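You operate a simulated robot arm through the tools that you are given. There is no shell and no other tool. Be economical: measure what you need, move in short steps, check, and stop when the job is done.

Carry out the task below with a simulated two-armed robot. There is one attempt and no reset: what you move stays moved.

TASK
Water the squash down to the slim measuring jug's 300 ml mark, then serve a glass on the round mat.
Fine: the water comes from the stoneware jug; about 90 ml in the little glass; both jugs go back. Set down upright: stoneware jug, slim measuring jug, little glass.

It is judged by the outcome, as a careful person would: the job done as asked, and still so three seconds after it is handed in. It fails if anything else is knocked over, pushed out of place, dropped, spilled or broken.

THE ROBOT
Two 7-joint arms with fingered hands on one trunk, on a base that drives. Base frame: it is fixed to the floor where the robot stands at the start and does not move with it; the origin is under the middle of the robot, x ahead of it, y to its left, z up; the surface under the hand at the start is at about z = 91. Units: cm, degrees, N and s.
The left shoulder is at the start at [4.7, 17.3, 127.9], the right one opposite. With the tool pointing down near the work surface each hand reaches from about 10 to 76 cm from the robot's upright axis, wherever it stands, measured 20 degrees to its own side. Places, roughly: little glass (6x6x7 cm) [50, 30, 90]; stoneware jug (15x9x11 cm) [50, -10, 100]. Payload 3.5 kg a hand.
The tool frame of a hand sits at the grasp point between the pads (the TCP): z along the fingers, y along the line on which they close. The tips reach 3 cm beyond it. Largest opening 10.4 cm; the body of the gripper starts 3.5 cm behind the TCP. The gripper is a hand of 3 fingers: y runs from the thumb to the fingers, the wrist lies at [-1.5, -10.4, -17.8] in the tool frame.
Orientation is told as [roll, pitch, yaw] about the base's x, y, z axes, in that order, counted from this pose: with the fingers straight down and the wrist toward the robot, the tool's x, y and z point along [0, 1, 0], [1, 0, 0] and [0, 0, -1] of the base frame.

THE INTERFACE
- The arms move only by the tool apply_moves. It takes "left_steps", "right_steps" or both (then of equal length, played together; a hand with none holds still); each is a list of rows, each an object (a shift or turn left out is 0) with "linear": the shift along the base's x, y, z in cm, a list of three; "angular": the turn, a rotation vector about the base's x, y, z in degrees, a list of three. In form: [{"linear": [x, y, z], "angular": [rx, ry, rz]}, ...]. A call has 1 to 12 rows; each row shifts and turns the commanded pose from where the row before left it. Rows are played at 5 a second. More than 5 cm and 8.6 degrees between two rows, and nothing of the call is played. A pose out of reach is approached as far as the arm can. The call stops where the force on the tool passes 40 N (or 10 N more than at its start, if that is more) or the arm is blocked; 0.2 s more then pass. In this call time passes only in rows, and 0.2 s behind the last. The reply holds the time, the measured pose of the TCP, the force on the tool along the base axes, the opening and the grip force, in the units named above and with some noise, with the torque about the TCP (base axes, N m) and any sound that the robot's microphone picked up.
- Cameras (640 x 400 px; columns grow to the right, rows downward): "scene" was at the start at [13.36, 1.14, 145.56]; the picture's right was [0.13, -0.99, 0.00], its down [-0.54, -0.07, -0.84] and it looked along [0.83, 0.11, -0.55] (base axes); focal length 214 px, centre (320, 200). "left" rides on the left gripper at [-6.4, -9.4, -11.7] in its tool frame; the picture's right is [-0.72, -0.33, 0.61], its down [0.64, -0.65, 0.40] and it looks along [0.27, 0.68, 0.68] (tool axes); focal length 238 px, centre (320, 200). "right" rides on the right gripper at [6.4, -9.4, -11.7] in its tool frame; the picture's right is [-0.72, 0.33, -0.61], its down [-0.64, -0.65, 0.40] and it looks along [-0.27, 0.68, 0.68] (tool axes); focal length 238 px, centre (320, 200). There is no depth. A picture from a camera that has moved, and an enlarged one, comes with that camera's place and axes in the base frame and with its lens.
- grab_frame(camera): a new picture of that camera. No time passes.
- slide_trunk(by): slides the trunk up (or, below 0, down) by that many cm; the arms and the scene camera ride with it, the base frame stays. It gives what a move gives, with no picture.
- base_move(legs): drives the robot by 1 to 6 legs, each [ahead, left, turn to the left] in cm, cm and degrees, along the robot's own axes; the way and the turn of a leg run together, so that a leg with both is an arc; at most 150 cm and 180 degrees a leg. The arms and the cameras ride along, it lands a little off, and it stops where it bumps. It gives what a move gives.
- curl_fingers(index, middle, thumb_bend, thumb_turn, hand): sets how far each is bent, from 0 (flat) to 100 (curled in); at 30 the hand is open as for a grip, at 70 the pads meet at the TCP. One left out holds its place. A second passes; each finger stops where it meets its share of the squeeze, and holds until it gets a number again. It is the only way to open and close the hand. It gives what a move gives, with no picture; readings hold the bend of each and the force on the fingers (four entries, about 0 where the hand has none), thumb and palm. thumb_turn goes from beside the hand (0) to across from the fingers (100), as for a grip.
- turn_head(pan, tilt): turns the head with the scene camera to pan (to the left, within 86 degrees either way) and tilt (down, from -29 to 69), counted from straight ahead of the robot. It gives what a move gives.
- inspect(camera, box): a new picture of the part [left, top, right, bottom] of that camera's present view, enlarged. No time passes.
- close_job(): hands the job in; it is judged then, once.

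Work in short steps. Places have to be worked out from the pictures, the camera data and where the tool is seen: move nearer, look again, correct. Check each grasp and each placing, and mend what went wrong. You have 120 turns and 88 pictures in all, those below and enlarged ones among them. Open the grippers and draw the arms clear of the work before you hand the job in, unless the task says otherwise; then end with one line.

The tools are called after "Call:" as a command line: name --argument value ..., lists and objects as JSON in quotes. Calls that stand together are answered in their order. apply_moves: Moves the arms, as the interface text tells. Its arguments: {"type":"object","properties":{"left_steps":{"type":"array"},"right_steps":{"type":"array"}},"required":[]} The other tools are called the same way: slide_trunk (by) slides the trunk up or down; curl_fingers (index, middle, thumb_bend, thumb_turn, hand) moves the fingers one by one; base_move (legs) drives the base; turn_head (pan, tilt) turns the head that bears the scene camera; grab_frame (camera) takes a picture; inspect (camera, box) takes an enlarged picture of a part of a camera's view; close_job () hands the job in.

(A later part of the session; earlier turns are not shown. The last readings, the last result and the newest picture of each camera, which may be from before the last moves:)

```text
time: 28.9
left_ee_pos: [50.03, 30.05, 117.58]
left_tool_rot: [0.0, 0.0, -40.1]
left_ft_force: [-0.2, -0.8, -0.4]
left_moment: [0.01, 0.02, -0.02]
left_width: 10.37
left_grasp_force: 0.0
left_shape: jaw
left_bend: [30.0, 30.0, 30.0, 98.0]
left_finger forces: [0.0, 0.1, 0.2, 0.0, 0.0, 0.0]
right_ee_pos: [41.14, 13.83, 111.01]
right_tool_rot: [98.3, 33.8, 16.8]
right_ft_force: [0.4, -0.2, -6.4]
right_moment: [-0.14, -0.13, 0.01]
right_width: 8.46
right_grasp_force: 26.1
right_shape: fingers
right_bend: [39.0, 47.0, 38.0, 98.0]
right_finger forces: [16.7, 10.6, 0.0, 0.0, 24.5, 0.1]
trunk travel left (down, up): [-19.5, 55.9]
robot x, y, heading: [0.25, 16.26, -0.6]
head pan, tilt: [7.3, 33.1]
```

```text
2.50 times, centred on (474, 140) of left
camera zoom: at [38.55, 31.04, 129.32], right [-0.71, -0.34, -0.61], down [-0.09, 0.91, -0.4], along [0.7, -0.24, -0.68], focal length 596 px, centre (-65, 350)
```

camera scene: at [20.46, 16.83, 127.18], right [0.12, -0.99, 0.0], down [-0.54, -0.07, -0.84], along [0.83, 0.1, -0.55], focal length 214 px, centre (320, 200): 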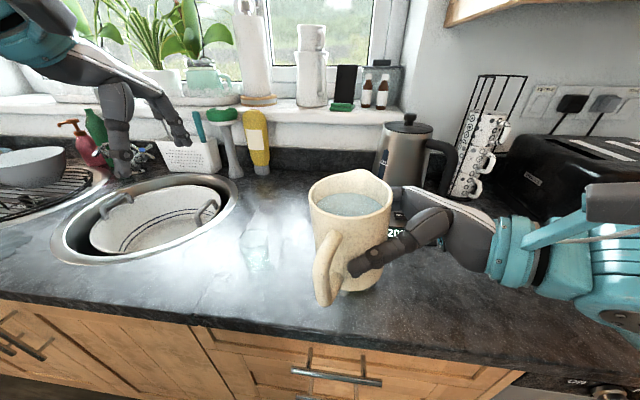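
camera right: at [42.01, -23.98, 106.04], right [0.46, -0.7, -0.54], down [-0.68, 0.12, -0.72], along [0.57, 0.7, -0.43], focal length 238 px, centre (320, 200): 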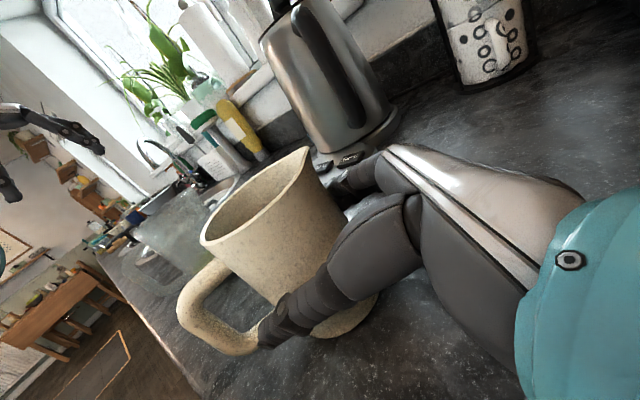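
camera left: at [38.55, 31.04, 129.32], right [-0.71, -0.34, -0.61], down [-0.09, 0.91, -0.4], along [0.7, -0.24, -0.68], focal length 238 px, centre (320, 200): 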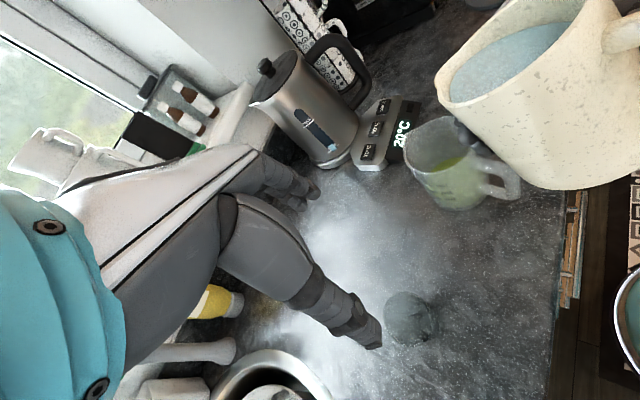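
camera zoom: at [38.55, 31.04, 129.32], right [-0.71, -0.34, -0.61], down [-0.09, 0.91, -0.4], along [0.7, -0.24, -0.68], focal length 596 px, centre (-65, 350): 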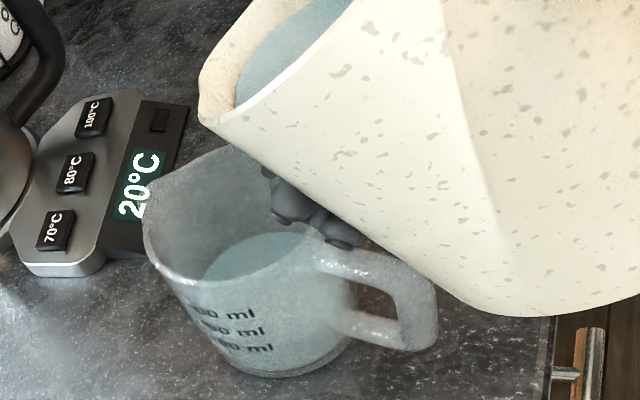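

Flow has settled at this tilt (≈40°), roughly 60 ml added. I tilt on to about 49°, raising 1 cm to keep the fingers off the rim.

Call:
apply_moves --right_steps '[{"linear": [0, 0, 0.3], "angular": [0.34, 0.94, 0]}, {"linear": [0, 0, 0.3], "angular": [0.34, 0.94, 0]}, {"linear": [0, 0, 0.4], "angular": [0.34, 0.94, 0]}, {"angular": [0.34, 0.94, 0]}, {"angular": [0.34, 0.94, 0]}, {"angular": [0.34, 0.94, 0]}, {"angular": [0.34, 0.94, 0]}, {"angular": [0.34, 0.94, 0]}, {"angular": [0.34, 0.94, 0]}]'

Call:
inspect --camera "left" --box '[380, 20, 600, 220]'

Call:
apply_moves --right_steps '[{}, {}, {}, {}, {}, {}]'

Call:
inspect --camera "left" --box '[424, 60, 524, 220]'

```text
time: 30.9
left_ee_pos: [49.93, 30.0, 117.56]
left_tool_rot: [0.0, 0.1, -40.1]
left_ft_force: [-0.3, -0.6, -0.4]
left_moment: [0.0, 0.01, 0.02]
left_width: 10.39
left_grasp_force: 0.1
left_shape: jaw
left_bend: [30.0, 30.0, 30.0, 98.0]
left_finger forces: [0.0, 0.1, 0.0, 0.1, 0.0, 0.0]
right_ee_pos: [41.23, 13.8, 112.0]
right_tool_rot: [105.5, 40.9, 21.2]
right_ft_force: [1.0, -0.6, -5.3]
right_moment: [-0.13, -0.15, 0.0]
right_width: 8.47
right_grasp_force: 25.9
right_shape: fingers
right_bend: [39.0, 47.0, 38.0, 98.0]
right_finger forces: [17.0, 10.4, 0.0, 0.1, 24.3, 0.0]
trunk travel left (down, up): [-19.5, 55.9]
robot x, y, heading: [-0.25, 15.23, -0.3]
head pan, tilt: [7.3, 33.1]
```

```text
2.00 times, centred on (490, 120) of left
camera zoom: at [38.54, 31.04, 129.32], right [-0.71, -0.34, -0.61], down [-0.09, 0.91, -0.4], along [0.7, -0.24, -0.68], focal length 477 px, centre (-20, 360)
```

zoom: 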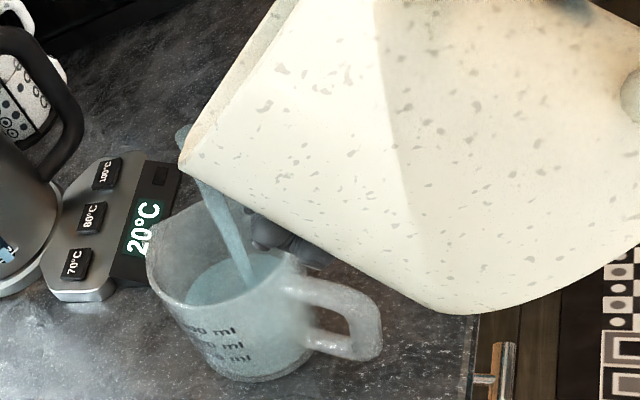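

```text
time: 32.3
left_ee_pos: [49.98, 30.01, 117.57]
left_tool_rot: [0.0, 0.0, -40.1]
left_ft_force: [0.5, -0.8, -0.5]
left_moment: [0.04, -0.01, 0.0]
left_width: 10.37
left_grasp_force: 0.0
left_shape: jaw
left_bend: [30.0, 30.0, 30.0, 98.0]
left_finger forces: [0.0, 0.0, 0.0, 0.0, 0.0, 0.0]
right_ee_pos: [41.08, 13.67, 111.94]
right_tool_rot: [105.4, 40.8, 21.2]
right_ft_force: [1.0, -0.2, -4.0]
right_moment: [-0.12, -0.13, 0.0]
right_width: 8.46
right_grasp_force: 26.2
right_shape: fingers
right_bend: [39.0, 47.0, 38.0, 98.0]
right_finger forces: [16.8, 10.4, 0.1, 0.1, 24.2, 0.1]
trunk travel left (down, up): [-19.5, 55.9]
robot x, y, heading: [-0.13, 15.55, 0.2]
head pan, tilt: [7.3, 33.1]
```

```text
2.50 times, centred on (474, 140) of left
camera zoom: at [38.54, 31.04, 129.32], right [-0.71, -0.34, -0.61], down [-0.09, 0.91, -0.4], along [0.7, -0.24, -0.68], focal length 596 px, centre (-65, 350)
```

zoom: 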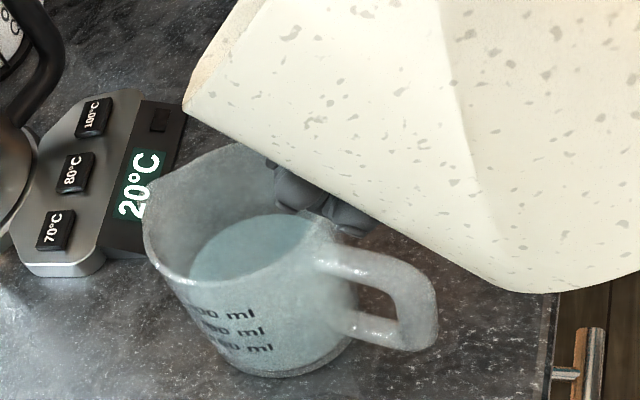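

The level has risen by about 2 cm. To read the scale properly I untilt and move the jug aside to the right, then look with the head camera.

Call:
apply_moves --right_steps '[{"angular": [-1.71, -4.7, 0]}, {"angular": [-2.4, -6.58, 0]}, {"angular": [-2.4, -6.58, 0]}, {"angular": [-2.4, -6.58, 0]}, {"linear": [-0.5, -1, 0], "angular": [-2.4, -6.58, 0]}, {"linear": [-0.5, -2, 0]}, {"linear": [0, -2, 0]}, {"linear": [0, -2, 0]}, {"linear": [0, -2, 0]}, {"linear": [0, -2, 0]}, {"linear": [0, -1, 0]}, {}]'

Call:
inspect --camera "scene" --box '[290, 190, 390, 290]'

Call:
grab_frame --camera "right"

```text
time: 34.9
left_ee_pos: [49.9, 30.08, 117.44]
left_tool_rot: [0.0, 0.0, -40.2]
left_ft_force: [0.8, -0.2, 0.1]
left_moment: [0.01, 0.02, 0.01]
left_width: 10.38
left_grasp_force: 0.0
left_shape: jaw
left_bend: [30.0, 30.0, 30.0, 98.0]
left_finger forces: [0.1, 0.0, 0.1, 0.1, 0.1, 0.0]
right_ee_pos: [40.1, 1.7, 111.94]
right_tool_rot: [83.6, 13.7, 10.8]
right_ft_force: [-0.3, -0.2, -4.9]
right_moment: [-0.1, -0.12, 0.01]
right_width: 8.46
right_grasp_force: 26.3
right_shape: fingers
right_bend: [39.0, 47.0, 38.0, 98.0]
right_finger forces: [16.2, 10.0, 0.0, 0.0, 25.0, 0.0]
trunk travel left (down, up): [-19.5, 55.9]
robot x, y, heading: [0.19, 15.79, 0.0]
head pan, tilt: [7.3, 33.1]
```

```text
4.00 times, centred on (340, 240) of scene
camera zoom: at [20.45, 16.73, 127.18], right [0.12, -0.99, 0.0], down [-0.54, -0.07, -0.84], along [0.83, 0.1, -0.55], focal length 858 px, centre (240, 40)
```

zoom: 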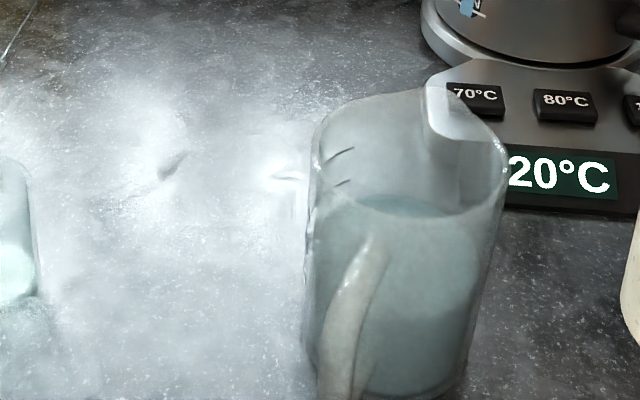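

```text
52 pictures are left
camera right: at [35.07, -10.43, 121.57], right [0.29, -0.65, -0.71], down [-0.84, 0.18, -0.51], along [0.45, 0.74, -0.49], focal length 238 px, centre (320, 200)
```

right: 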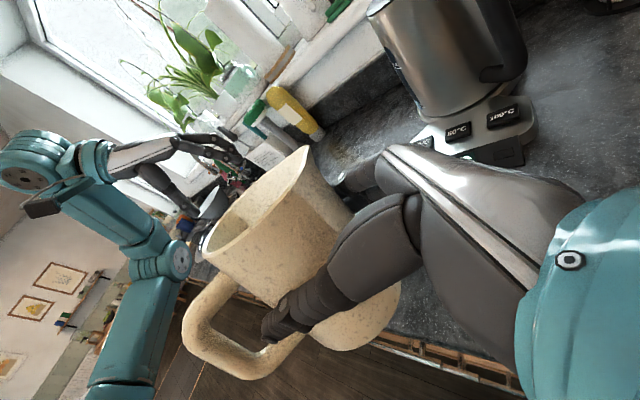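

The scale shows the level about 65–70 ml below the 300 mark (≈230 ml). I return, tilt to about 53.5° and pour most of the rest.

Call:
apply_moves --right_steps '[{"linear": [0, 1, 0]}, {"linear": [0, 2, 0]}, {"linear": [0, 2, 0]}, {"linear": [0, 2, 0]}, {"linear": [0.4, 2, 0]}, {"linear": [0.5, 2, 0]}, {"linear": [0.1, 1, 0]}]'

Call:
apply_moves --right_steps '[{"angular": [2.4, 6.58, 0]}, {"angular": [2.4, 6.58, 0]}, {"angular": [2.4, 6.58, 0]}, {"angular": [2.05, 5.64, 0]}, {"angular": [1.03, 2.82, 0]}, {"angular": [1.03, 2.82, 0]}, {"angular": [0.51, 1.41, 0]}, {}, {}, {}, {}, {}]'

Call:
inspect --camera "left" --box '[424, 60, 524, 220]'

```text
time: 36.5
left_ee_pos: [49.84, 30.03, 117.62]
left_tool_rot: [0.0, 0.0, -40.1]
left_ft_force: [-0.4, 0.0, 0.0]
left_moment: [-0.02, 0.06, -0.01]
left_width: 10.4
left_grasp_force: 0.1
left_shape: jaw
left_bend: [30.0, 30.0, 30.0, 98.0]
left_finger forces: [0.0, 0.0, 0.0, 0.1, 0.0, 0.1]
right_ee_pos: [41.19, 13.95, 112.09]
right_tool_rot: [83.7, 13.9, 10.9]
right_ft_force: [-0.5, -0.2, -4.9]
right_moment: [-0.1, -0.1, 0.01]
right_width: 8.46
right_grasp_force: 26.1
right_shape: fingers
right_bend: [39.0, 47.0, 38.0, 98.0]
right_finger forces: [15.9, 9.9, 0.1, 0.0, 24.8, 0.1]
trunk travel left (down, up): [-19.5, 55.9]
robot x, y, heading: [-0.19, 15.78, 0.1]
head pan, tilt: [7.3, 33.1]
```

```text
time: 39.1
left_ee_pos: [49.95, 30.01, 117.55]
left_tool_rot: [0.0, 0.0, -40.1]
left_ft_force: [0.3, -0.5, -0.5]
left_moment: [-0.01, 0.03, -0.02]
left_width: 10.36
left_grasp_force: 0.0
left_shape: jaw
left_bend: [30.0, 30.0, 30.0, 98.0]
left_finger forces: [0.0, 0.0, 0.0, 0.1, 0.1, 0.1]
right_ee_pos: [41.21, 13.78, 112.16]
right_tool_rot: [106.9, 42.1, 22.1]
right_ft_force: [0.2, 0.7, -4.9]
right_moment: [-0.13, -0.15, -0.02]
right_width: 8.47
right_grasp_force: 25.8
right_shape: fingers
right_bend: [39.0, 47.0, 38.0, 98.0]
right_finger forces: [16.7, 10.3, 0.0, 0.1, 23.8, 0.0]
trunk travel left (down, up): [-19.5, 55.9]
robot x, y, heading: [-0.17, 15.66, -0.2]
head pan, tilt: [7.3, 33.1]
```

```text
2.50 times, centred on (474, 140) of left
camera zoom: at [38.54, 31.04, 129.32], right [-0.71, -0.34, -0.61], down [-0.09, 0.91, -0.4], along [0.7, -0.24, -0.68], focal length 596 px, centre (-65, 350)
```

zoom: 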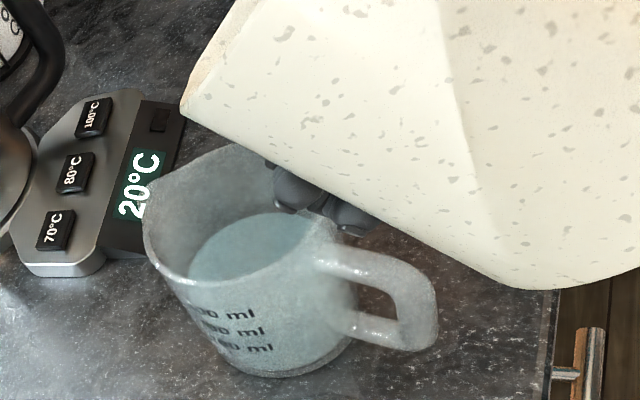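

Tilt is now only ~50.5°, barely more than before. In this view the far edge of the water (y≈212) should rise to about y≈201; I tilt 3.5° more.

Call:
apply_moves --right_steps '[{"angular": [0.34, 0.94, 0]}, {"angular": [0.34, 0.94, 0]}, {"angular": [0.34, 0.94, 0]}, {"angular": [0.17, 0.47, 0]}, {}, {}, {}, {}, {}, {}, {}, {}]'

Call:
inspect --camera "left" --box '[424, 60, 524, 220]'

```text
time: 41.7
left_ee_pos: [50.01, 29.89, 117.64]
left_tool_rot: [0.0, 0.0, -40.1]
left_ft_force: [-0.9, 1.0, -0.1]
left_moment: [-0.03, 0.0, 0.01]
left_width: 10.35
left_grasp_force: 0.1
left_shape: jaw
left_bend: [30.0, 30.0, 30.0, 98.0]
left_finger forces: [0.0, 0.0, 0.0, 0.1, 0.0, 0.0]
right_ee_pos: [41.32, 13.83, 112.07]
right_tool_rot: [110.0, 44.5, 24.4]
right_ft_force: [0.0, 0.1, -4.0]
right_moment: [-0.1, -0.11, 0.0]
right_width: 8.46
right_grasp_force: 25.3
right_shape: fingers
right_bend: [39.0, 47.0, 39.0, 98.0]
right_finger forces: [16.8, 10.2, 0.1, 0.0, 23.8, 0.0]
trunk travel left (down, up): [-19.5, 55.9]
robot x, y, heading: [0.26, 15.51, -0.1]
head pan, tilt: [7.3, 33.1]
```

```text
2.50 times, centred on (474, 140) of left
camera zoom: at [38.54, 31.04, 129.32], right [-0.71, -0.34, -0.61], down [-0.09, 0.91, -0.4], along [0.7, -0.24, -0.68], focal length 596 px, centre (-65, 350)
```

zoom: 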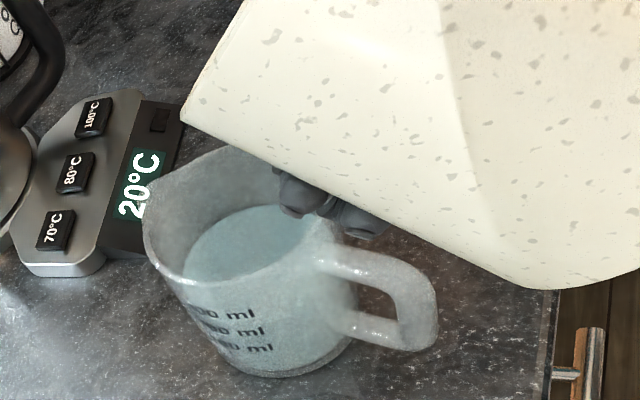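

Far edge at y≈205, near the aim. Another 1.5°, then untilt and check on the scale.

Call:
apply_moves --right_steps '[{"angular": [0.26, 0.7, 0]}, {"angular": [0.26, 0.7, 0]}, {}, {}, {}, {}, {}, {}, {}]'

Call:
apply_moves --right_steps '[{"angular": [-1.71, -4.7, 0]}, {"angular": [-2.4, -6.58, 0]}, {"angular": [-2.4, -6.58, 0]}, {"angular": [-2.4, -6.58, 0]}, {"linear": [-0.5, -1, 0], "angular": [-2.4, -6.58, 0]}, {"linear": [-0.5, -2, 0], "angular": [-2.4, -6.58, 0]}, {"linear": [0, -2, 0]}, {"linear": [0, -2, 0]}, {"linear": [0, -2, 0]}, {"linear": [0, -2, 0]}, {"linear": [0, -1, 0]}, {}]'

Call:
inspect --camera "scene" --box '[305, 195, 375, 265]'

```text
time: 43.7
left_ee_pos: [49.98, 30.02, 117.6]
left_tool_rot: [0.1, 0.1, -40.1]
left_ft_force: [-0.5, 0.6, -0.5]
left_moment: [0.0, -0.02, 0.0]
left_width: 10.33
left_grasp_force: 0.0
left_shape: jaw
left_bend: [30.0, 30.0, 30.0, 98.0]
left_finger forces: [0.0, 0.0, 0.0, 0.1, 0.0, 0.1]
right_ee_pos: [41.19, 13.84, 111.96]
right_tool_rot: [111.7, 45.7, 25.3]
right_ft_force: [-0.2, 0.6, -5.0]
right_moment: [-0.1, -0.12, -0.03]
right_width: 8.47
right_grasp_force: 25.1
right_shape: fingers
right_bend: [39.0, 47.0, 39.0, 98.0]
right_finger forces: [17.0, 10.1, 0.0, 0.1, 23.8, 0.0]
trunk travel left (down, up): [-19.5, 55.9]
robot x, y, heading: [-0.19, 15.87, -0.2]
head pan, tilt: [7.3, 33.1]
```

```text
time: 46.3
left_ee_pos: [49.96, 30.08, 117.44]
left_tool_rot: [-0.1, 0.0, -40.1]
left_ft_force: [0.0, 0.3, 1.3]
left_moment: [-0.02, -0.02, 0.03]
left_width: 10.39
left_grasp_force: 0.1
left_shape: jaw
left_bend: [30.0, 30.0, 30.0, 98.0]
left_finger forces: [0.0, 0.0, 0.0, 0.0, 0.1, 0.0]
right_ee_pos: [40.13, 1.76, 112.19]
right_tool_rot: [83.4, 13.2, 10.8]
right_ft_force: [0.9, 0.1, -4.4]
right_moment: [-0.09, -0.11, -0.01]
right_width: 8.43
right_grasp_force: 25.2
right_shape: fingers
right_bend: [39.0, 47.0, 38.0, 98.0]
right_finger forces: [15.9, 10.1, 0.1, 0.1, 24.8, 0.1]
trunk travel left (down, up): [-19.5, 55.9]
robot x, y, heading: [-0.05, 15.89, -0.4]
head pan, tilt: [7.3, 33.1]
```

```text
5.71 times, centred on (340, 230) of scene
camera zoom: at [20.45, 16.73, 127.18], right [0.12, -0.99, 0.0], down [-0.54, -0.07, -0.84], along [0.83, 0.1, -0.55], focal length 1226 px, centre (206, 29)
```

zoom: 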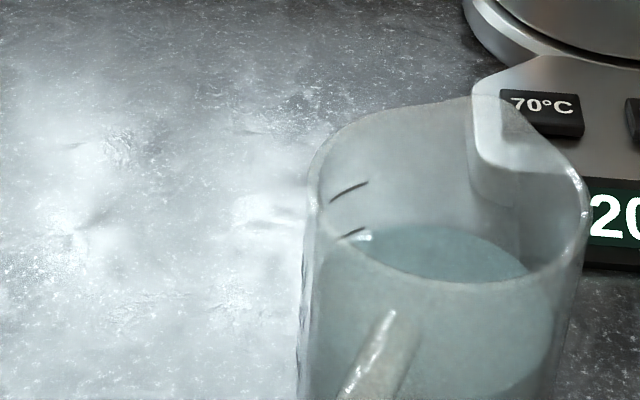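

Level looks at or slightly under the 300 tick. I raise the trunk to look more steeply into the jug for an exact reading.

Call:
slide_trunk --by 12

Call:
grab_frame --camera "scene"

```text
time: 47.8
left_ee_pos: [50.18, 30.04, 129.38]
left_tool_rot: [-0.1, 0.1, -40.1]
left_ft_force: [0.0, 0.0, -0.3]
left_moment: [0.0, 0.02, 0.01]
left_width: 10.38
left_grasp_force: 0.1
left_shape: jaw
left_bend: [30.0, 30.0, 30.0, 98.0]
left_finger forces: [0.1, 0.0, 0.1, 0.0, 0.0, 0.0]
right_ee_pos: [40.16, 1.82, 123.91]
right_tool_rot: [83.5, 13.4, 10.7]
right_ft_force: [1.3, -0.6, -4.4]
right_moment: [-0.06, -0.11, 0.04]
right_width: 8.46
right_grasp_force: 25.5
right_shape: fingers
right_bend: [39.0, 47.0, 38.0, 98.0]
right_finger forces: [15.9, 9.9, 0.1, 0.0, 24.7, 0.0]
trunk travel left (down, up): [-31.5, 43.9]
robot x, y, heading: [-0.02, 16.15, -0.3]
head pan, tilt: [7.3, 33.1]
```

```text
48 pictures are left
camera scene: at [15.36, 16.73, 139.47], right [0.12, -0.99, 0.0], down [-0.54, -0.07, -0.84], along [0.83, 0.1, -0.55], focal length 214 px, centre (320, 200)
```

scene: 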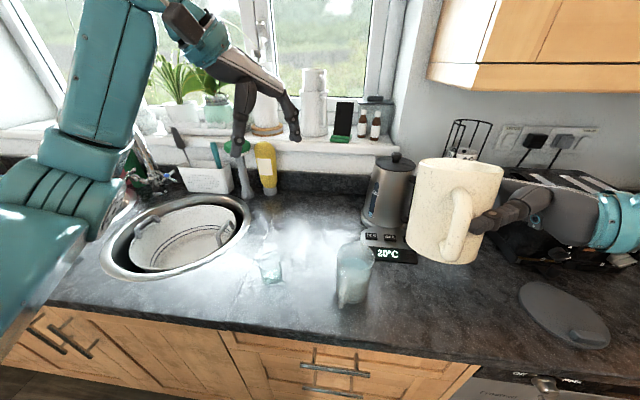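

Call:
inspect --camera "scene" --box '[330, 225, 382, 285]'

```text
6.67 times, centred on (356, 255) of scene
camera zoom: at [15.36, 16.73, 139.47], right [0.12, -0.99, 0.0], down [-0.54, -0.07, -0.84], along [0.83, 0.1, -0.55], focal length 1430 px, centre (80, -167)
```

zoom: 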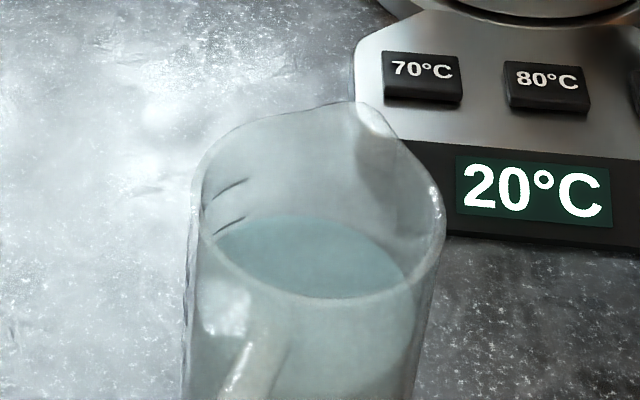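

The level is about 15 ml below the 300 mark. I slide back down and pour a last bit at about 57°.

Call:
slide_trunk --by -12

Call:
apply_moves --right_steps '[{"linear": [0, 1, 0]}, {"linear": [0, 2, 0]}, {"linear": [0, 2, 0]}, {"linear": [0, 2, 0]}, {"linear": [0.4, 2, 0]}, {"linear": [0.5, 2, 0]}, {"linear": [0.1, 1, 0]}]'

Call:
apply_moves --right_steps '[{"angular": [2.4, 6.58, 0]}, {"angular": [2.4, 6.58, 0]}, {"angular": [2.4, 6.58, 0]}, {"angular": [2.4, 6.58, 0]}, {"angular": [2.4, 6.58, 0]}, {"angular": [1.37, 3.76, 0]}, {"angular": [0.51, 1.41, 0]}, {"angular": [0.31, 0.85, 0]}, {}, {}, {}, {}]'

Call:
inspect --camera "left" --box '[424, 60, 524, 220]'

```text
time: 49.3
left_ee_pos: [50.1, 30.02, 117.53]
left_tool_rot: [0.0, 0.0, -40.2]
left_ft_force: [0.4, 0.0, 0.8]
left_moment: [-0.03, 0.0, 0.04]
left_width: 10.37
left_grasp_force: 0.0
left_shape: jaw
left_bend: [30.0, 30.0, 30.0, 98.0]
left_finger forces: [0.0, 0.0, 0.1, 0.0, 0.0, 0.0]
right_ee_pos: [40.22, 1.67, 112.12]
right_tool_rot: [83.4, 13.2, 10.8]
right_ft_force: [0.2, 0.3, -4.8]
right_moment: [-0.1, -0.12, 0.0]
right_width: 8.44
right_grasp_force: 25.3
right_shape: fingers
right_bend: [39.0, 47.0, 38.0, 98.0]
right_finger forces: [15.8, 10.0, 0.0, 0.0, 24.6, 0.0]
trunk travel left (down, up): [-19.5, 55.9]
robot x, y, heading: [-0.44, 15.5, -0.4]
head pan, tilt: [7.3, 33.1]
```

```text
time: 50.9
left_ee_pos: [50.05, 30.08, 117.61]
left_tool_rot: [0.1, 0.0, -40.2]
left_ft_force: [0.0, 0.8, -0.1]
left_moment: [-0.02, 0.0, -0.02]
left_width: 10.39
left_grasp_force: 0.1
left_shape: jaw
left_bend: [30.0, 30.0, 30.0, 98.0]
left_finger forces: [0.0, 0.0, 0.0, 0.0, 0.0, 0.0]
right_ee_pos: [41.25, 13.92, 112.16]
right_tool_rot: [83.4, 13.4, 10.8]
right_ft_force: [0.5, 0.0, -5.2]
right_moment: [-0.1, -0.09, 0.0]
right_width: 8.47
right_grasp_force: 25.3
right_shape: fingers
right_bend: [39.0, 47.0, 38.0, 98.0]
right_finger forces: [15.8, 10.1, 0.0, 0.0, 24.6, 0.1]
trunk travel left (down, up): [-19.5, 55.9]
robot x, y, heading: [-0.11, 15.74, -0.1]
head pan, tilt: [7.3, 33.1]
```

```text
time: 53.5
left_ee_pos: [50.1, 30.02, 117.46]
left_tool_rot: [0.0, 0.0, -40.1]
left_ft_force: [-0.2, -0.3, -1.0]
left_moment: [-0.01, 0.01, 0.02]
left_width: 10.36
left_grasp_force: 0.1
left_shape: jaw
left_bend: [30.0, 30.0, 30.0, 98.0]
left_finger forces: [0.0, 0.1, 0.0, 0.0, 0.1, 0.0]
right_ee_pos: [41.22, 13.88, 111.93]
right_tool_rot: [113.0, 46.6, 26.5]
right_ft_force: [0.4, 0.8, -4.7]
right_moment: [-0.12, -0.09, 0.0]
right_width: 8.44
right_grasp_force: 25.1
right_shape: fingers
right_bend: [39.0, 47.0, 39.0, 97.0]
right_finger forces: [16.5, 10.2, 0.2, 0.1, 23.6, 0.0]
trunk travel left (down, up): [-19.5, 55.9]
robot x, y, heading: [-0.1, 15.54, -0.2]
head pan, tilt: [7.3, 33.1]
```

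```text
2.50 times, centred on (474, 140) of left
camera zoom: at [38.71, 31.07, 129.26], right [-0.71, -0.34, -0.61], down [-0.09, 0.91, -0.4], along [0.7, -0.24, -0.68], focal length 596 px, centre (-65, 350)
```

zoom: 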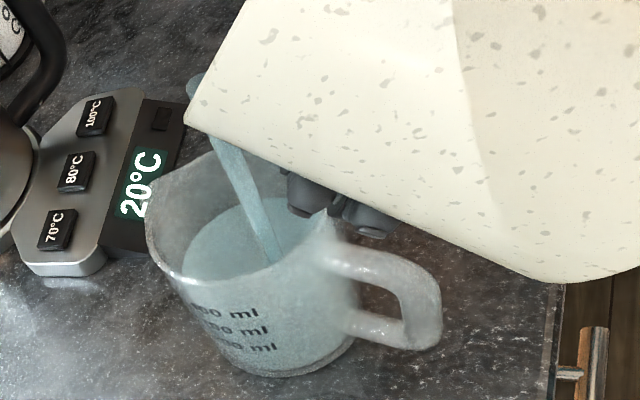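

Still streaming at ~57°. I let it settle a second, then tilt back and move aside.

Call:
apply_moves --right_steps '[{}, {}, {}, {}, {}]'

Call:
inspect --camera "left" --box '[424, 60, 524, 220]'

```text
time: 54.7
left_ee_pos: [50.12, 29.97, 117.48]
left_tool_rot: [0.0, 0.0, -40.2]
left_ft_force: [-0.3, 0.7, -0.5]
left_moment: [0.01, -0.01, 0.0]
left_width: 10.37
left_grasp_force: 0.2
left_shape: jaw
left_bend: [30.0, 30.0, 30.0, 98.0]
left_finger forces: [0.0, 0.0, 0.0, 0.1, 0.0, 0.0]
right_ee_pos: [41.23, 13.72, 111.96]
right_tool_rot: [113.0, 46.6, 26.5]
right_ft_force: [0.1, 0.1, -4.4]
right_moment: [-0.09, -0.11, 0.01]
right_width: 8.42
right_grasp_force: 25.8
right_shape: fingers
right_bend: [39.0, 47.0, 39.0, 97.0]
right_finger forces: [16.5, 10.2, 0.0, 0.0, 23.6, 0.1]
trunk travel left (down, up): [-19.5, 55.9]
robot x, y, heading: [0.21, 15.59, -0.2]
head pan, tilt: [7.3, 33.1]
```

```text
2.50 times, centred on (474, 140) of left
camera zoom: at [38.71, 31.07, 129.26], right [-0.71, -0.34, -0.61], down [-0.09, 0.91, -0.4], along [0.7, -0.24, -0.68], focal length 596 px, centre (-65, 350)
```

zoom: 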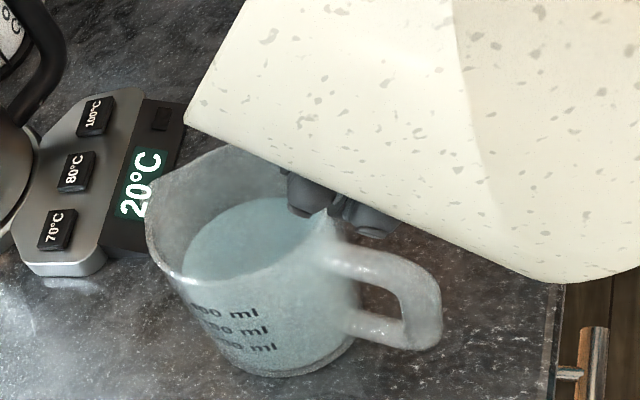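

Flow stopped. I fully untilt and move right, then raise the trunk to check the scale.

Call:
apply_moves --right_steps '[{"angular": [-1.71, -4.7, 0]}, {"angular": [-2.4, -6.58, 0]}, {"angular": [-2.4, -6.58, 0]}, {"angular": [-2.4, -6.58, 0]}, {"linear": [-0.5, -1, 0], "angular": [-2.4, -6.58, 0]}, {"linear": [-0.5, -2, 0], "angular": [-2.4, -6.58, 0]}, {"linear": [0, -2, 0], "angular": [-2.4, -6.58, 0]}, {"linear": [0, -2, 0], "angular": [-2.4, -6.58, 0]}, {"linear": [0, -2, 0], "angular": [-1.1, -3.0, 0]}, {"linear": [0, -2, 0]}, {"linear": [0, -1, 0]}, {}]'

Call:
slide_trunk --by 12

Call:
inspect --camera "scene" --box '[330, 225, 382, 285]'

```text
time: 57.3
left_ee_pos: [50.04, 29.95, 117.48]
left_tool_rot: [0.0, 0.0, -40.0]
left_ft_force: [-0.5, 0.8, -0.2]
left_moment: [-0.01, 0.02, 0.01]
left_width: 10.4
left_grasp_force: 0.0
left_shape: jaw
left_bend: [30.0, 30.0, 30.0, 98.0]
left_finger forces: [0.0, 0.0, 0.0, 0.0, 0.0, 0.0]
right_ee_pos: [40.28, 1.78, 112.0]
right_tool_rot: [75.4, -0.3, 10.0]
right_ft_force: [0.6, -0.6, -3.6]
right_moment: [-0.08, -0.12, 0.0]
right_width: 8.45
right_grasp_force: 25.4
right_shape: fingers
right_bend: [39.0, 47.0, 38.0, 98.0]
right_finger forces: [15.5, 10.1, 0.0, 0.0, 25.2, 0.1]
trunk travel left (down, up): [-19.5, 55.9]
robot x, y, heading: [-0.16, 15.84, -0.3]
head pan, tilt: [7.3, 33.1]
```

```text
time: 58.8
left_ee_pos: [50.15, 30.05, 129.45]
left_tool_rot: [-0.1, 0.2, -40.1]
left_ft_force: [0.6, -0.6, 0.3]
left_moment: [0.01, 0.03, 0.04]
left_width: 10.39
left_grasp_force: 0.0
left_shape: jaw
left_bend: [30.0, 30.0, 30.0, 98.0]
left_finger forces: [0.0, 0.0, 0.0, 0.0, 0.0, 0.1]
right_ee_pos: [40.31, 1.69, 123.97]
right_tool_rot: [75.4, -0.4, 9.9]
right_ft_force: [0.9, -0.6, -4.3]
right_moment: [-0.09, -0.09, 0.01]
right_width: 8.44
right_grasp_force: 25.2
right_shape: fingers
right_bend: [39.0, 47.0, 39.0, 98.0]
right_finger forces: [15.5, 10.0, 0.0, 0.0, 25.1, 0.1]
trunk travel left (down, up): [-31.5, 43.9]
robot x, y, heading: [0.11, 15.88, -0.4]
head pan, tilt: [7.3, 33.1]
```

```text
6.67 times, centred on (356, 255) of scene
camera zoom: at [15.36, 16.74, 139.47], right [0.12, -0.99, 0.0], down [-0.54, -0.07, -0.84], along [0.83, 0.1, -0.55], focal length 1430 px, centre (80, -167)
```

zoom: 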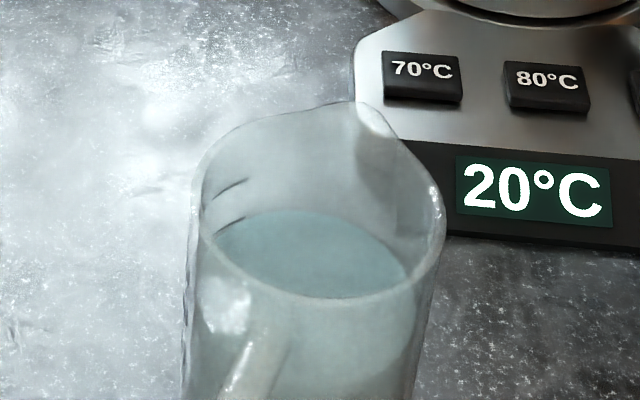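

The water now meets the 300 mark. Next I drive back right and set the stoneware jug on its old place.

Call:
base_move --legs '[[0, -8, 0], [0, -7.8, 0]]'

Call:
slide_trunk --by -12

```text
time: 60.5
left_ee_pos: [50.08, 14.17, 129.49]
left_tool_rot: [0.0, 0.2, -40.2]
left_ft_force: [-0.2, 0.7, 0.9]
left_moment: [-0.01, -0.01, -0.01]
left_width: 10.39
left_grasp_force: 0.1
left_shape: jaw
left_bend: [30.0, 30.0, 30.0, 98.0]
left_finger forces: [0.0, 0.0, 0.1, 0.0, 0.0, 0.0]
right_ee_pos: [40.13, -14.07, 124.04]
right_tool_rot: [75.5, -0.3, 9.9]
right_ft_force: [-0.3, -0.3, -5.2]
right_moment: [-0.09, -0.08, -0.01]
right_width: 8.41
right_grasp_force: 25.1
right_shape: fingers
right_bend: [39.0, 47.0, 39.0, 98.0]
right_finger forces: [15.4, 10.0, 0.1, 0.0, 25.2, 0.0]
trunk travel left (down, up): [-31.5, 43.9]
robot x, y, heading: [0.2, -0.13, -0.1]
head pan, tilt: [7.3, 33.1]
```

```text
time: 62.0
left_ee_pos: [50.09, 14.37, 117.57]
left_tool_rot: [0.0, 0.0, -40.3]
left_ft_force: [0.4, 0.1, -0.4]
left_moment: [0.0, -0.01, 0.0]
left_width: 10.37
left_grasp_force: 0.1
left_shape: jaw
left_bend: [30.0, 30.0, 30.0, 98.0]
left_finger forces: [0.0, 0.1, 0.0, 0.0, 0.1, 0.0]
right_ee_pos: [40.06, -13.88, 112.1]
right_tool_rot: [75.5, -0.5, 9.8]
right_ft_force: [0.7, 0.0, -5.2]
right_moment: [-0.09, -0.09, 0.01]
right_width: 8.46
right_grasp_force: 25.5
right_shape: fingers
right_bend: [39.0, 47.0, 39.0, 98.0]
right_finger forces: [15.3, 9.9, 0.0, 0.0, 25.1, 0.0]
trunk travel left (down, up): [-19.5, 55.9]
robot x, y, heading: [-0.1, 0.16, -0.2]
head pan, tilt: [7.3, 33.1]
```

Right hand goes back over the jug's spot and down to just above it; the left hand returns to its straight pose above the glass.

Call:
apply_moves --right_steps '[{"linear": [1.5, 0.4, 0], "angular": [0, 0.4, 0]}, {"linear": [2, 0.6, 0]}, {"linear": [2, 0.6, -0.5]}, {"linear": [2, 0.6, -1.5]}, {"linear": [1.5, 0.35, -2]}, {"linear": [0, 0, -2.5]}, {"linear": [0, 0, -2.5]}, {"linear": [0, 0, -2.5]}, {"linear": [0, 0, -1.5]}, {"linear": [0, 0, -0.8]}]' --left_steps '[{"linear": [0, 1.8, 0], "angular": [0, 0, 4]}, {"linear": [0, 1.8, 0], "angular": [0, 0, 4]}, {"linear": [-0.3, 1.8, 0], "angular": [0, 0, 4]}, {"linear": [-0.3, 1.8, 0], "angular": [0, 0, 4]}, {"linear": [-0.3, 1.8, 0], "angular": [0, 0, 4]}, {"linear": [-0.3, 1.8, 0], "angular": [0, 0, 4]}, {"linear": [-0.3, 1.8, 0], "angular": [0, 0, 4]}, {"linear": [-0.3, 1.8, 0], "angular": [0, 0, 4]}, {"linear": [0, 1.8, 0], "angular": [0, 0, 4]}, {"linear": [0, 1.8, 0], "angular": [0, 0, 4]}]'

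Call:
grab_frame --camera "scene"

Call:
grab_frame --camera "left"

```text
time: 64.2
left_ee_pos: [48.12, 32.28, 117.44]
left_tool_rot: [-0.1, 0.0, -0.1]
left_ft_force: [0.0, 0.0, 0.0]
left_moment: [0.0, -0.02, -0.01]
left_width: 10.35
left_grasp_force: 0.1
left_shape: jaw
left_bend: [30.0, 30.0, 30.0, 98.0]
left_finger forces: [0.0, 0.1, 0.1, 0.1, 0.2, 0.1]
right_ee_pos: [49.17, -11.24, 98.0]
right_tool_rot: [75.5, 0.1, 9.8]
right_ft_force: [-0.5, 0.1, -4.5]
right_moment: [-0.08, -0.09, 0.0]
right_width: 8.43
right_grasp_force: 25.3
right_shape: fingers
right_bend: [39.0, 47.0, 39.0, 98.0]
right_finger forces: [15.4, 10.1, 0.0, 0.0, 25.2, 0.0]
trunk travel left (down, up): [-19.5, 55.9]
robot x, y, heading: [0.35, -0.06, -0.4]
head pan, tilt: [7.3, 33.1]
```

```text
43 pictures are left
camera scene: at [20.39, 1.07, 127.18], right [0.12, -0.99, 0.0], down [-0.54, -0.07, -0.84], along [0.83, 0.1, -0.55], focal length 214 px, centre (320, 200)
```

scene: 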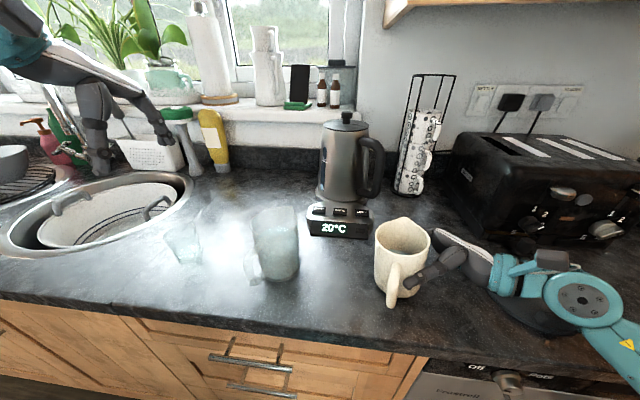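

```text
42 pictures are left
camera left: at [38.64, 25.79, 129.22], right [-0.33, -0.72, -0.61], down [-0.65, 0.64, -0.4], along [0.68, 0.27, -0.68], focal length 238 px, centre (320, 200)
```

left: 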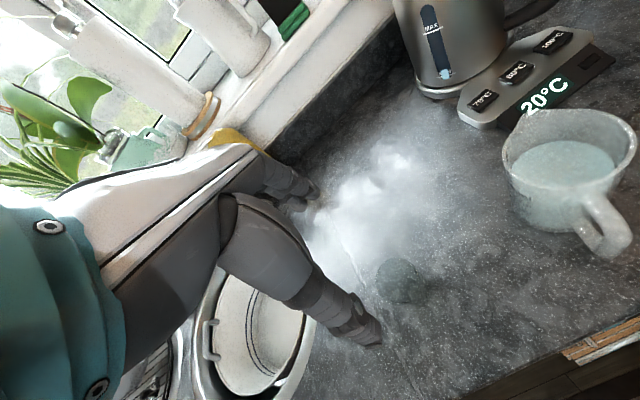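

Aligned over the original spot. I lower in small rows until it touches.

Call:
apply_moves --right_steps '[{"linear": [0, 0, -0.4]}, {"linear": [0, 0, -0.3]}, {"linear": [0, 0, -0.3]}, {"linear": [0, 0, -0.2]}, {"linear": [0, 0, -0.1]}]'

Call:
inspect --camera "scene" --box '[350, 200, 470, 320]'

```text
time: 65.4
left_ee_pos: [48.22, 32.26, 117.47]
left_tool_rot: [0.0, 0.1, -0.2]
left_ft_force: [-1.0, -0.6, -0.6]
left_moment: [0.02, 0.04, -0.01]
left_width: 10.34
left_grasp_force: 0.0
left_shape: jaw
left_bend: [30.0, 30.0, 30.0, 98.0]
left_finger forces: [0.0, 0.1, 0.0, 0.0, 0.0, 0.0]
right_ee_pos: [49.16, -11.43, 97.1]
right_tool_rot: [75.6, 0.0, 9.8]
right_ft_force: [1.5, -4.2, 6.5]
right_moment: [0.28, -0.13, -0.08]
right_width: 8.44
right_grasp_force: 25.8
right_shape: fingers
right_bend: [39.0, 48.0, 39.0, 96.0]
right_finger forces: [16.2, 10.5, 0.0, 0.1, 25.0, 0.0]
trunk travel left (down, up): [-19.5, 55.9]
robot x, y, heading: [0.33, 0.25, -0.0]
head pan, tilt: [7.3, 33.1]
```

```text
3.33 times, centred on (410, 260) of scene
camera zoom: at [20.34, 1.01, 127.2], right [0.12, -0.99, 0.0], down [-0.54, -0.07, -0.84], along [0.83, 0.1, -0.55], focal length 715 px, centre (20, 0)
```

zoom: 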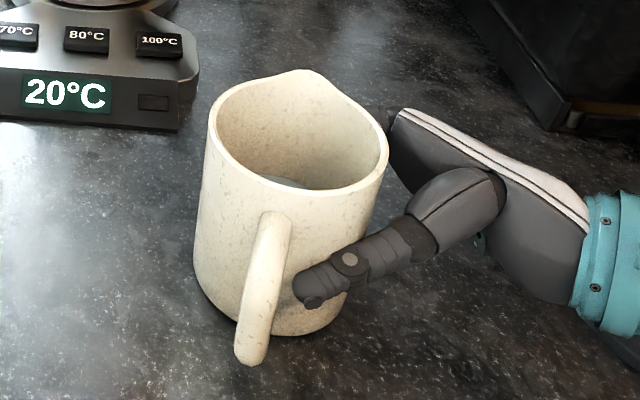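

Touchdown (11 N net push). I relax 0.2 cm and open the hand.

Call:
apply_moves --right_steps '[{"linear": [0, 0, 0.2]}, {}]'

Call:
curl_fingers --hand "right" --index 30 --middle 30 --thumb_bend 30

Call:
inspect --camera "scene" --box '[350, 200, 470, 320]'

```text
time: 66.0
left_ee_pos: [47.98, 32.25, 117.46]
left_tool_rot: [0.0, 0.0, -0.2]
left_ft_force: [-0.2, 0.5, -0.1]
left_moment: [0.02, -0.02, 0.0]
left_width: 10.38
left_grasp_force: 0.2
left_shape: jaw
left_bend: [30.0, 30.0, 30.0, 98.0]
left_finger forces: [0.1, 0.1, 0.1, 0.1, 0.1, 0.1]
right_ee_pos: [49.18, -11.43, 97.02]
right_tool_rot: [75.5, 0.1, 9.9]
right_ft_force: [2.0, -2.3, 3.4]
right_moment: [0.19, -0.12, -0.09]
right_width: 8.44
right_grasp_force: 26.0
right_shape: fingers
right_bend: [39.0, 48.0, 39.0, 96.0]
right_finger forces: [16.1, 10.5, 0.0, 0.0, 24.8, 0.0]
trunk travel left (down, up): [-19.5, 55.9]
robot x, y, heading: [0.26, -0.05, -0.1]
head pan, tilt: [7.3, 33.1]
```

```text
time: 67.0
left_ee_pos: [48.1, 32.26, 117.44]
left_tool_rot: [0.0, -0.1, -0.2]
left_ft_force: [-0.2, 0.9, -0.6]
left_moment: [0.02, 0.0, 0.01]
left_width: 10.33
left_grasp_force: 0.1
left_shape: jaw
left_bend: [30.0, 30.0, 30.0, 98.0]
left_finger forces: [0.0, 0.1, 0.0, 0.1, 0.0, 0.0]
right_ee_pos: [49.18, -11.22, 97.1]
right_tool_rot: [75.4, 0.2, 9.8]
right_ft_force: [-0.9, -0.7, -0.9]
right_moment: [0.0, -0.02, 0.03]
right_width: 10.36
right_grasp_force: 0.2
right_shape: fingers
right_bend: [30.0, 30.0, 30.0, 98.0]
right_finger forces: [0.0, 0.1, 0.1, 0.1, 0.5, 0.0]
trunk travel left (down, up): [-19.5, 55.9]
robot x, y, heading: [-0.19, -0.06, -0.1]
head pan, tilt: [7.3, 33.1]
```

```text
3.33 times, centred on (410, 260) of scene
camera zoom: at [20.36, 1.05, 127.19], right [0.12, -0.99, 0.0], down [-0.54, -0.07, -0.84], along [0.83, 0.1, -0.55], focal length 715 px, centre (20, 0)
```

zoom: 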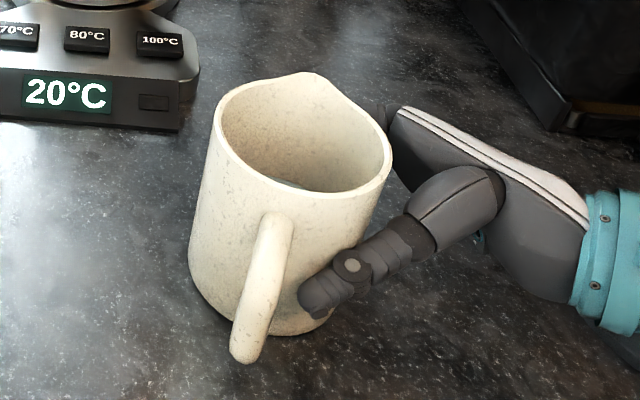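

The jug stands upright; thumb just brushes it, so I centre the hand by 0.5 cm and withdraw to the right.

Call:
apply_moves --right_steps '[{"linear": [-0.5, 0, 0]}, {"linear": [0.1, -1, 0]}, {"linear": [0.25, -1.5, 0]}, {"linear": [0.35, -2, 0]}, {"linear": [0.35, -2, 0.5]}, {"linear": [0.4, -2.5, 0.5]}, {"linear": [0.5, -3, 1]}, {"linear": [0, 0, 4]}, {"linear": [0, 0, 4]}, {"linear": [0, 0, 4]}, {"linear": [0, 0, 4]}]'

Call:
grab_frame --camera "scene"

```text
time: 69.4
left_ee_pos: [48.18, 32.25, 117.41]
left_tool_rot: [0.0, 0.0, -0.1]
left_ft_force: [0.2, 0.3, -0.3]
left_moment: [0.0, -0.01, 0.02]
left_width: 10.39
left_grasp_force: 0.0
left_shape: jaw
left_bend: [30.0, 30.0, 30.0, 98.0]
left_finger forces: [0.0, 0.0, 0.0, 0.0, 0.1, 0.1]
right_ee_pos: [50.45, -23.51, 115.19]
right_tool_rot: [75.3, 0.3, 9.8]
right_ft_force: [-0.2, -0.5, -0.9]
right_moment: [0.0, -0.01, -0.01]
right_width: 10.32
right_grasp_force: 0.0
right_shape: fingers
right_bend: [30.0, 30.0, 30.0, 98.0]
right_finger forces: [0.0, 0.0, 0.0, 0.1, 0.0, 0.0]
trunk travel left (down, up): [-19.5, 55.9]
robot x, y, heading: [-0.17, 0.26, 0.0]
head pan, tilt: [7.3, 33.1]
```

```text
39 pictures are left
camera scene: at [20.35, 1.08, 127.19], right [0.12, -0.99, 0.0], down [-0.54, -0.07, -0.84], along [0.83, 0.1, -0.55], focal length 214 px, centre (320, 200)
```

scene: 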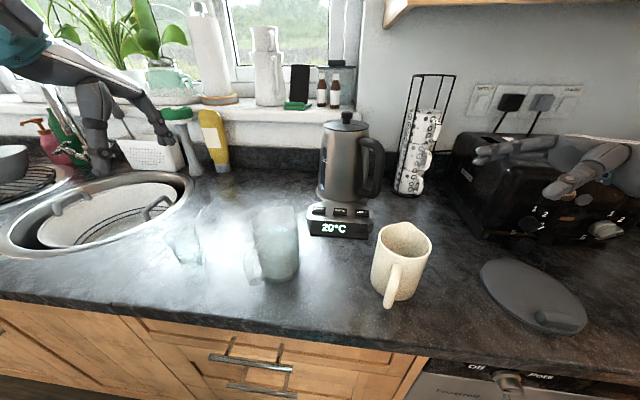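

The stoneware jug stands at its old place. Now the glass: I zoom in on it from both cameras to fix its position.

Call:
inspect --camera "scene" --box '[150, 190, 310, 290]'

Call:
inspect --camera "left" --box '[340, 230, 460, 330]'

```text
4.00 times, centred on (230, 240) of scene
camera zoom: at [20.35, 1.08, 127.19], right [0.12, -0.99, 0.0], down [-0.54, -0.07, -0.84], along [0.83, 0.1, -0.55], focal length 858 px, centre (680, 40)
```

zoom: 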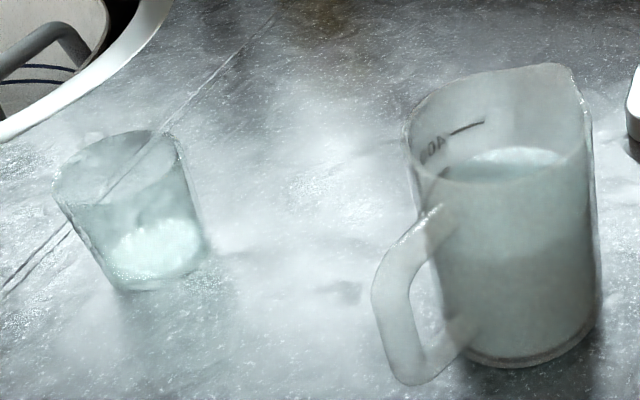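

```text
4.00 times, centred on (400, 280) of left
camera zoom: at [38.6, 25.79, 129.23], right [-0.33, -0.72, -0.61], down [-0.65, 0.64, -0.4], along [0.68, 0.27, -0.68], focal length 953 px, centre (0, -120)
```

zoom: 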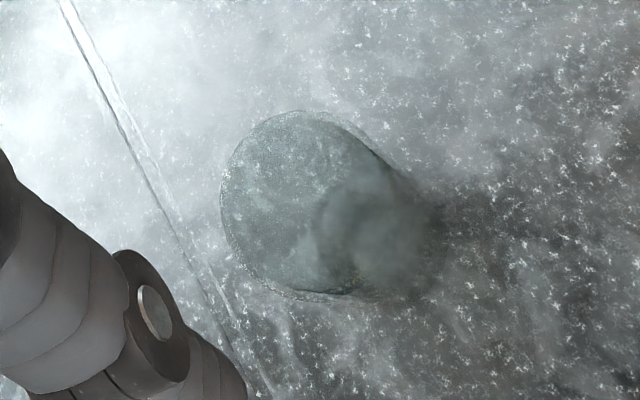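

Glass at about (49.4, 33.7), rim z≈98. I lower the left hand above it and look.

Call:
apply_moves --left_steps '[{"linear": [0.6, 0.7, -3]}, {"linear": [0.7, 0.8, -3]}, {"linear": [0, 0, -3]}, {"linear": [0, 0, -3]}]'

Call:
grab_frame --camera "left"

Call:
inspect --camera "scene" --box '[130, 130, 258, 280]'

```text
time: 70.4
left_ee_pos: [49.62, 33.53, 105.55]
left_tool_rot: [-0.1, 0.0, -0.2]
left_ft_force: [-0.4, -0.1, 0.9]
left_moment: [0.0, 0.01, -0.02]
left_width: 10.4
left_grasp_force: 0.0
left_shape: jaw
left_bend: [30.0, 30.0, 30.0, 98.0]
left_finger forces: [0.1, 0.0, 0.0, 0.1, 0.0, 0.0]
right_ee_pos: [50.45, -23.42, 115.22]
right_tool_rot: [75.5, 0.1, 9.9]
right_ft_force: [-0.3, 0.1, 0.0]
right_moment: [-0.01, 0.0, -0.02]
right_width: 10.32
right_grasp_force: 0.1
right_shape: fingers
right_bend: [30.0, 30.0, 30.0, 98.0]
right_finger forces: [0.0, 0.0, 0.0, 0.0, 0.0, 0.1]
trunk travel left (down, up): [-19.5, 55.9]
robot x, y, heading: [-0.11, -0.05, -0.2]
head pan, tilt: [7.3, 33.1]
```

```text
36 pictures are left
camera left: at [40.09, 27.11, 117.33], right [-0.33, -0.72, -0.61], down [-0.65, 0.64, -0.4], along [0.68, 0.27, -0.68], focal length 238 px, centre (320, 200)
```

left: 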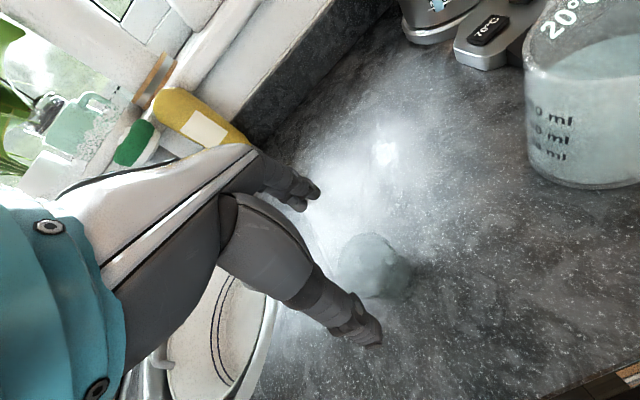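

```text
2.67 times, centred on (194, 205) of scene
camera zoom: at [20.37, 1.07, 127.19], right [0.12, -0.99, 0.0], down [-0.54, -0.07, -0.84], along [0.83, 0.1, -0.55], focal length 572 px, centre (656, 187)
```

zoom: 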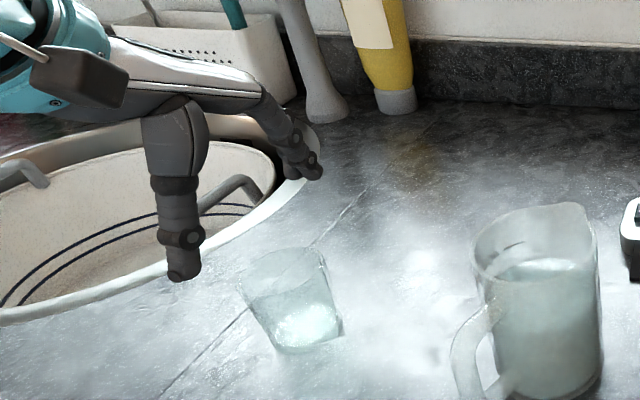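

TCP is centred over the glass. I lower to z≈95.9 and close gently.

Call:
apply_moves --left_steps '[{"linear": [0.1, 0, -2.5]}, {"linear": [0.1, 0, -2.5]}, {"linear": [0, 0, -2.5]}, {"linear": [0, 0, -1.2]}, {"linear": [0, 0, -0.9]}]'

Call:
inspect --camera "scene" --box '[130, 160, 258, 280]'

```text
time: 71.6
left_ee_pos: [49.93, 33.63, 95.88]
left_tool_rot: [0.0, 0.1, -0.1]
left_ft_force: [-0.3, -0.6, -0.5]
left_moment: [-0.01, 0.01, 0.0]
left_width: 10.36
left_grasp_force: 0.1
left_shape: jaw
left_bend: [30.0, 30.0, 30.0, 98.0]
left_finger forces: [0.0, 0.1, 0.0, 0.1, 0.0, 0.1]
right_ee_pos: [50.52, -23.43, 115.22]
right_tool_rot: [75.5, 0.1, 9.8]
right_ft_force: [-0.3, -0.6, 0.0]
right_moment: [0.01, 0.01, -0.01]
right_width: 10.31
right_grasp_force: 0.1
right_shape: fingers
right_bend: [30.0, 30.0, 30.0, 98.0]
right_finger forces: [0.0, 0.0, 0.1, 0.1, 0.0, 0.0]
trunk travel left (down, up): [-19.5, 55.9]
robot x, y, heading: [-0.27, 0.12, -0.3]
head pan, tilt: [7.3, 33.1]
```

```text
3.33 times, centred on (194, 220) of scene
camera zoom: at [20.37, 1.06, 127.19], right [0.12, -0.99, 0.0], down [-0.54, -0.07, -0.84], along [0.83, 0.1, -0.55], focal length 715 px, centre (740, 133)
```

zoom: 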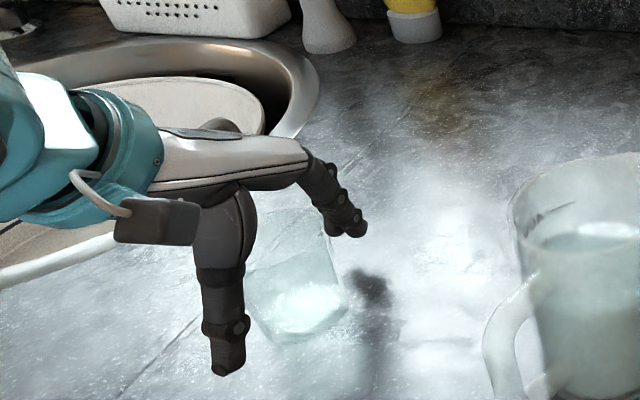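

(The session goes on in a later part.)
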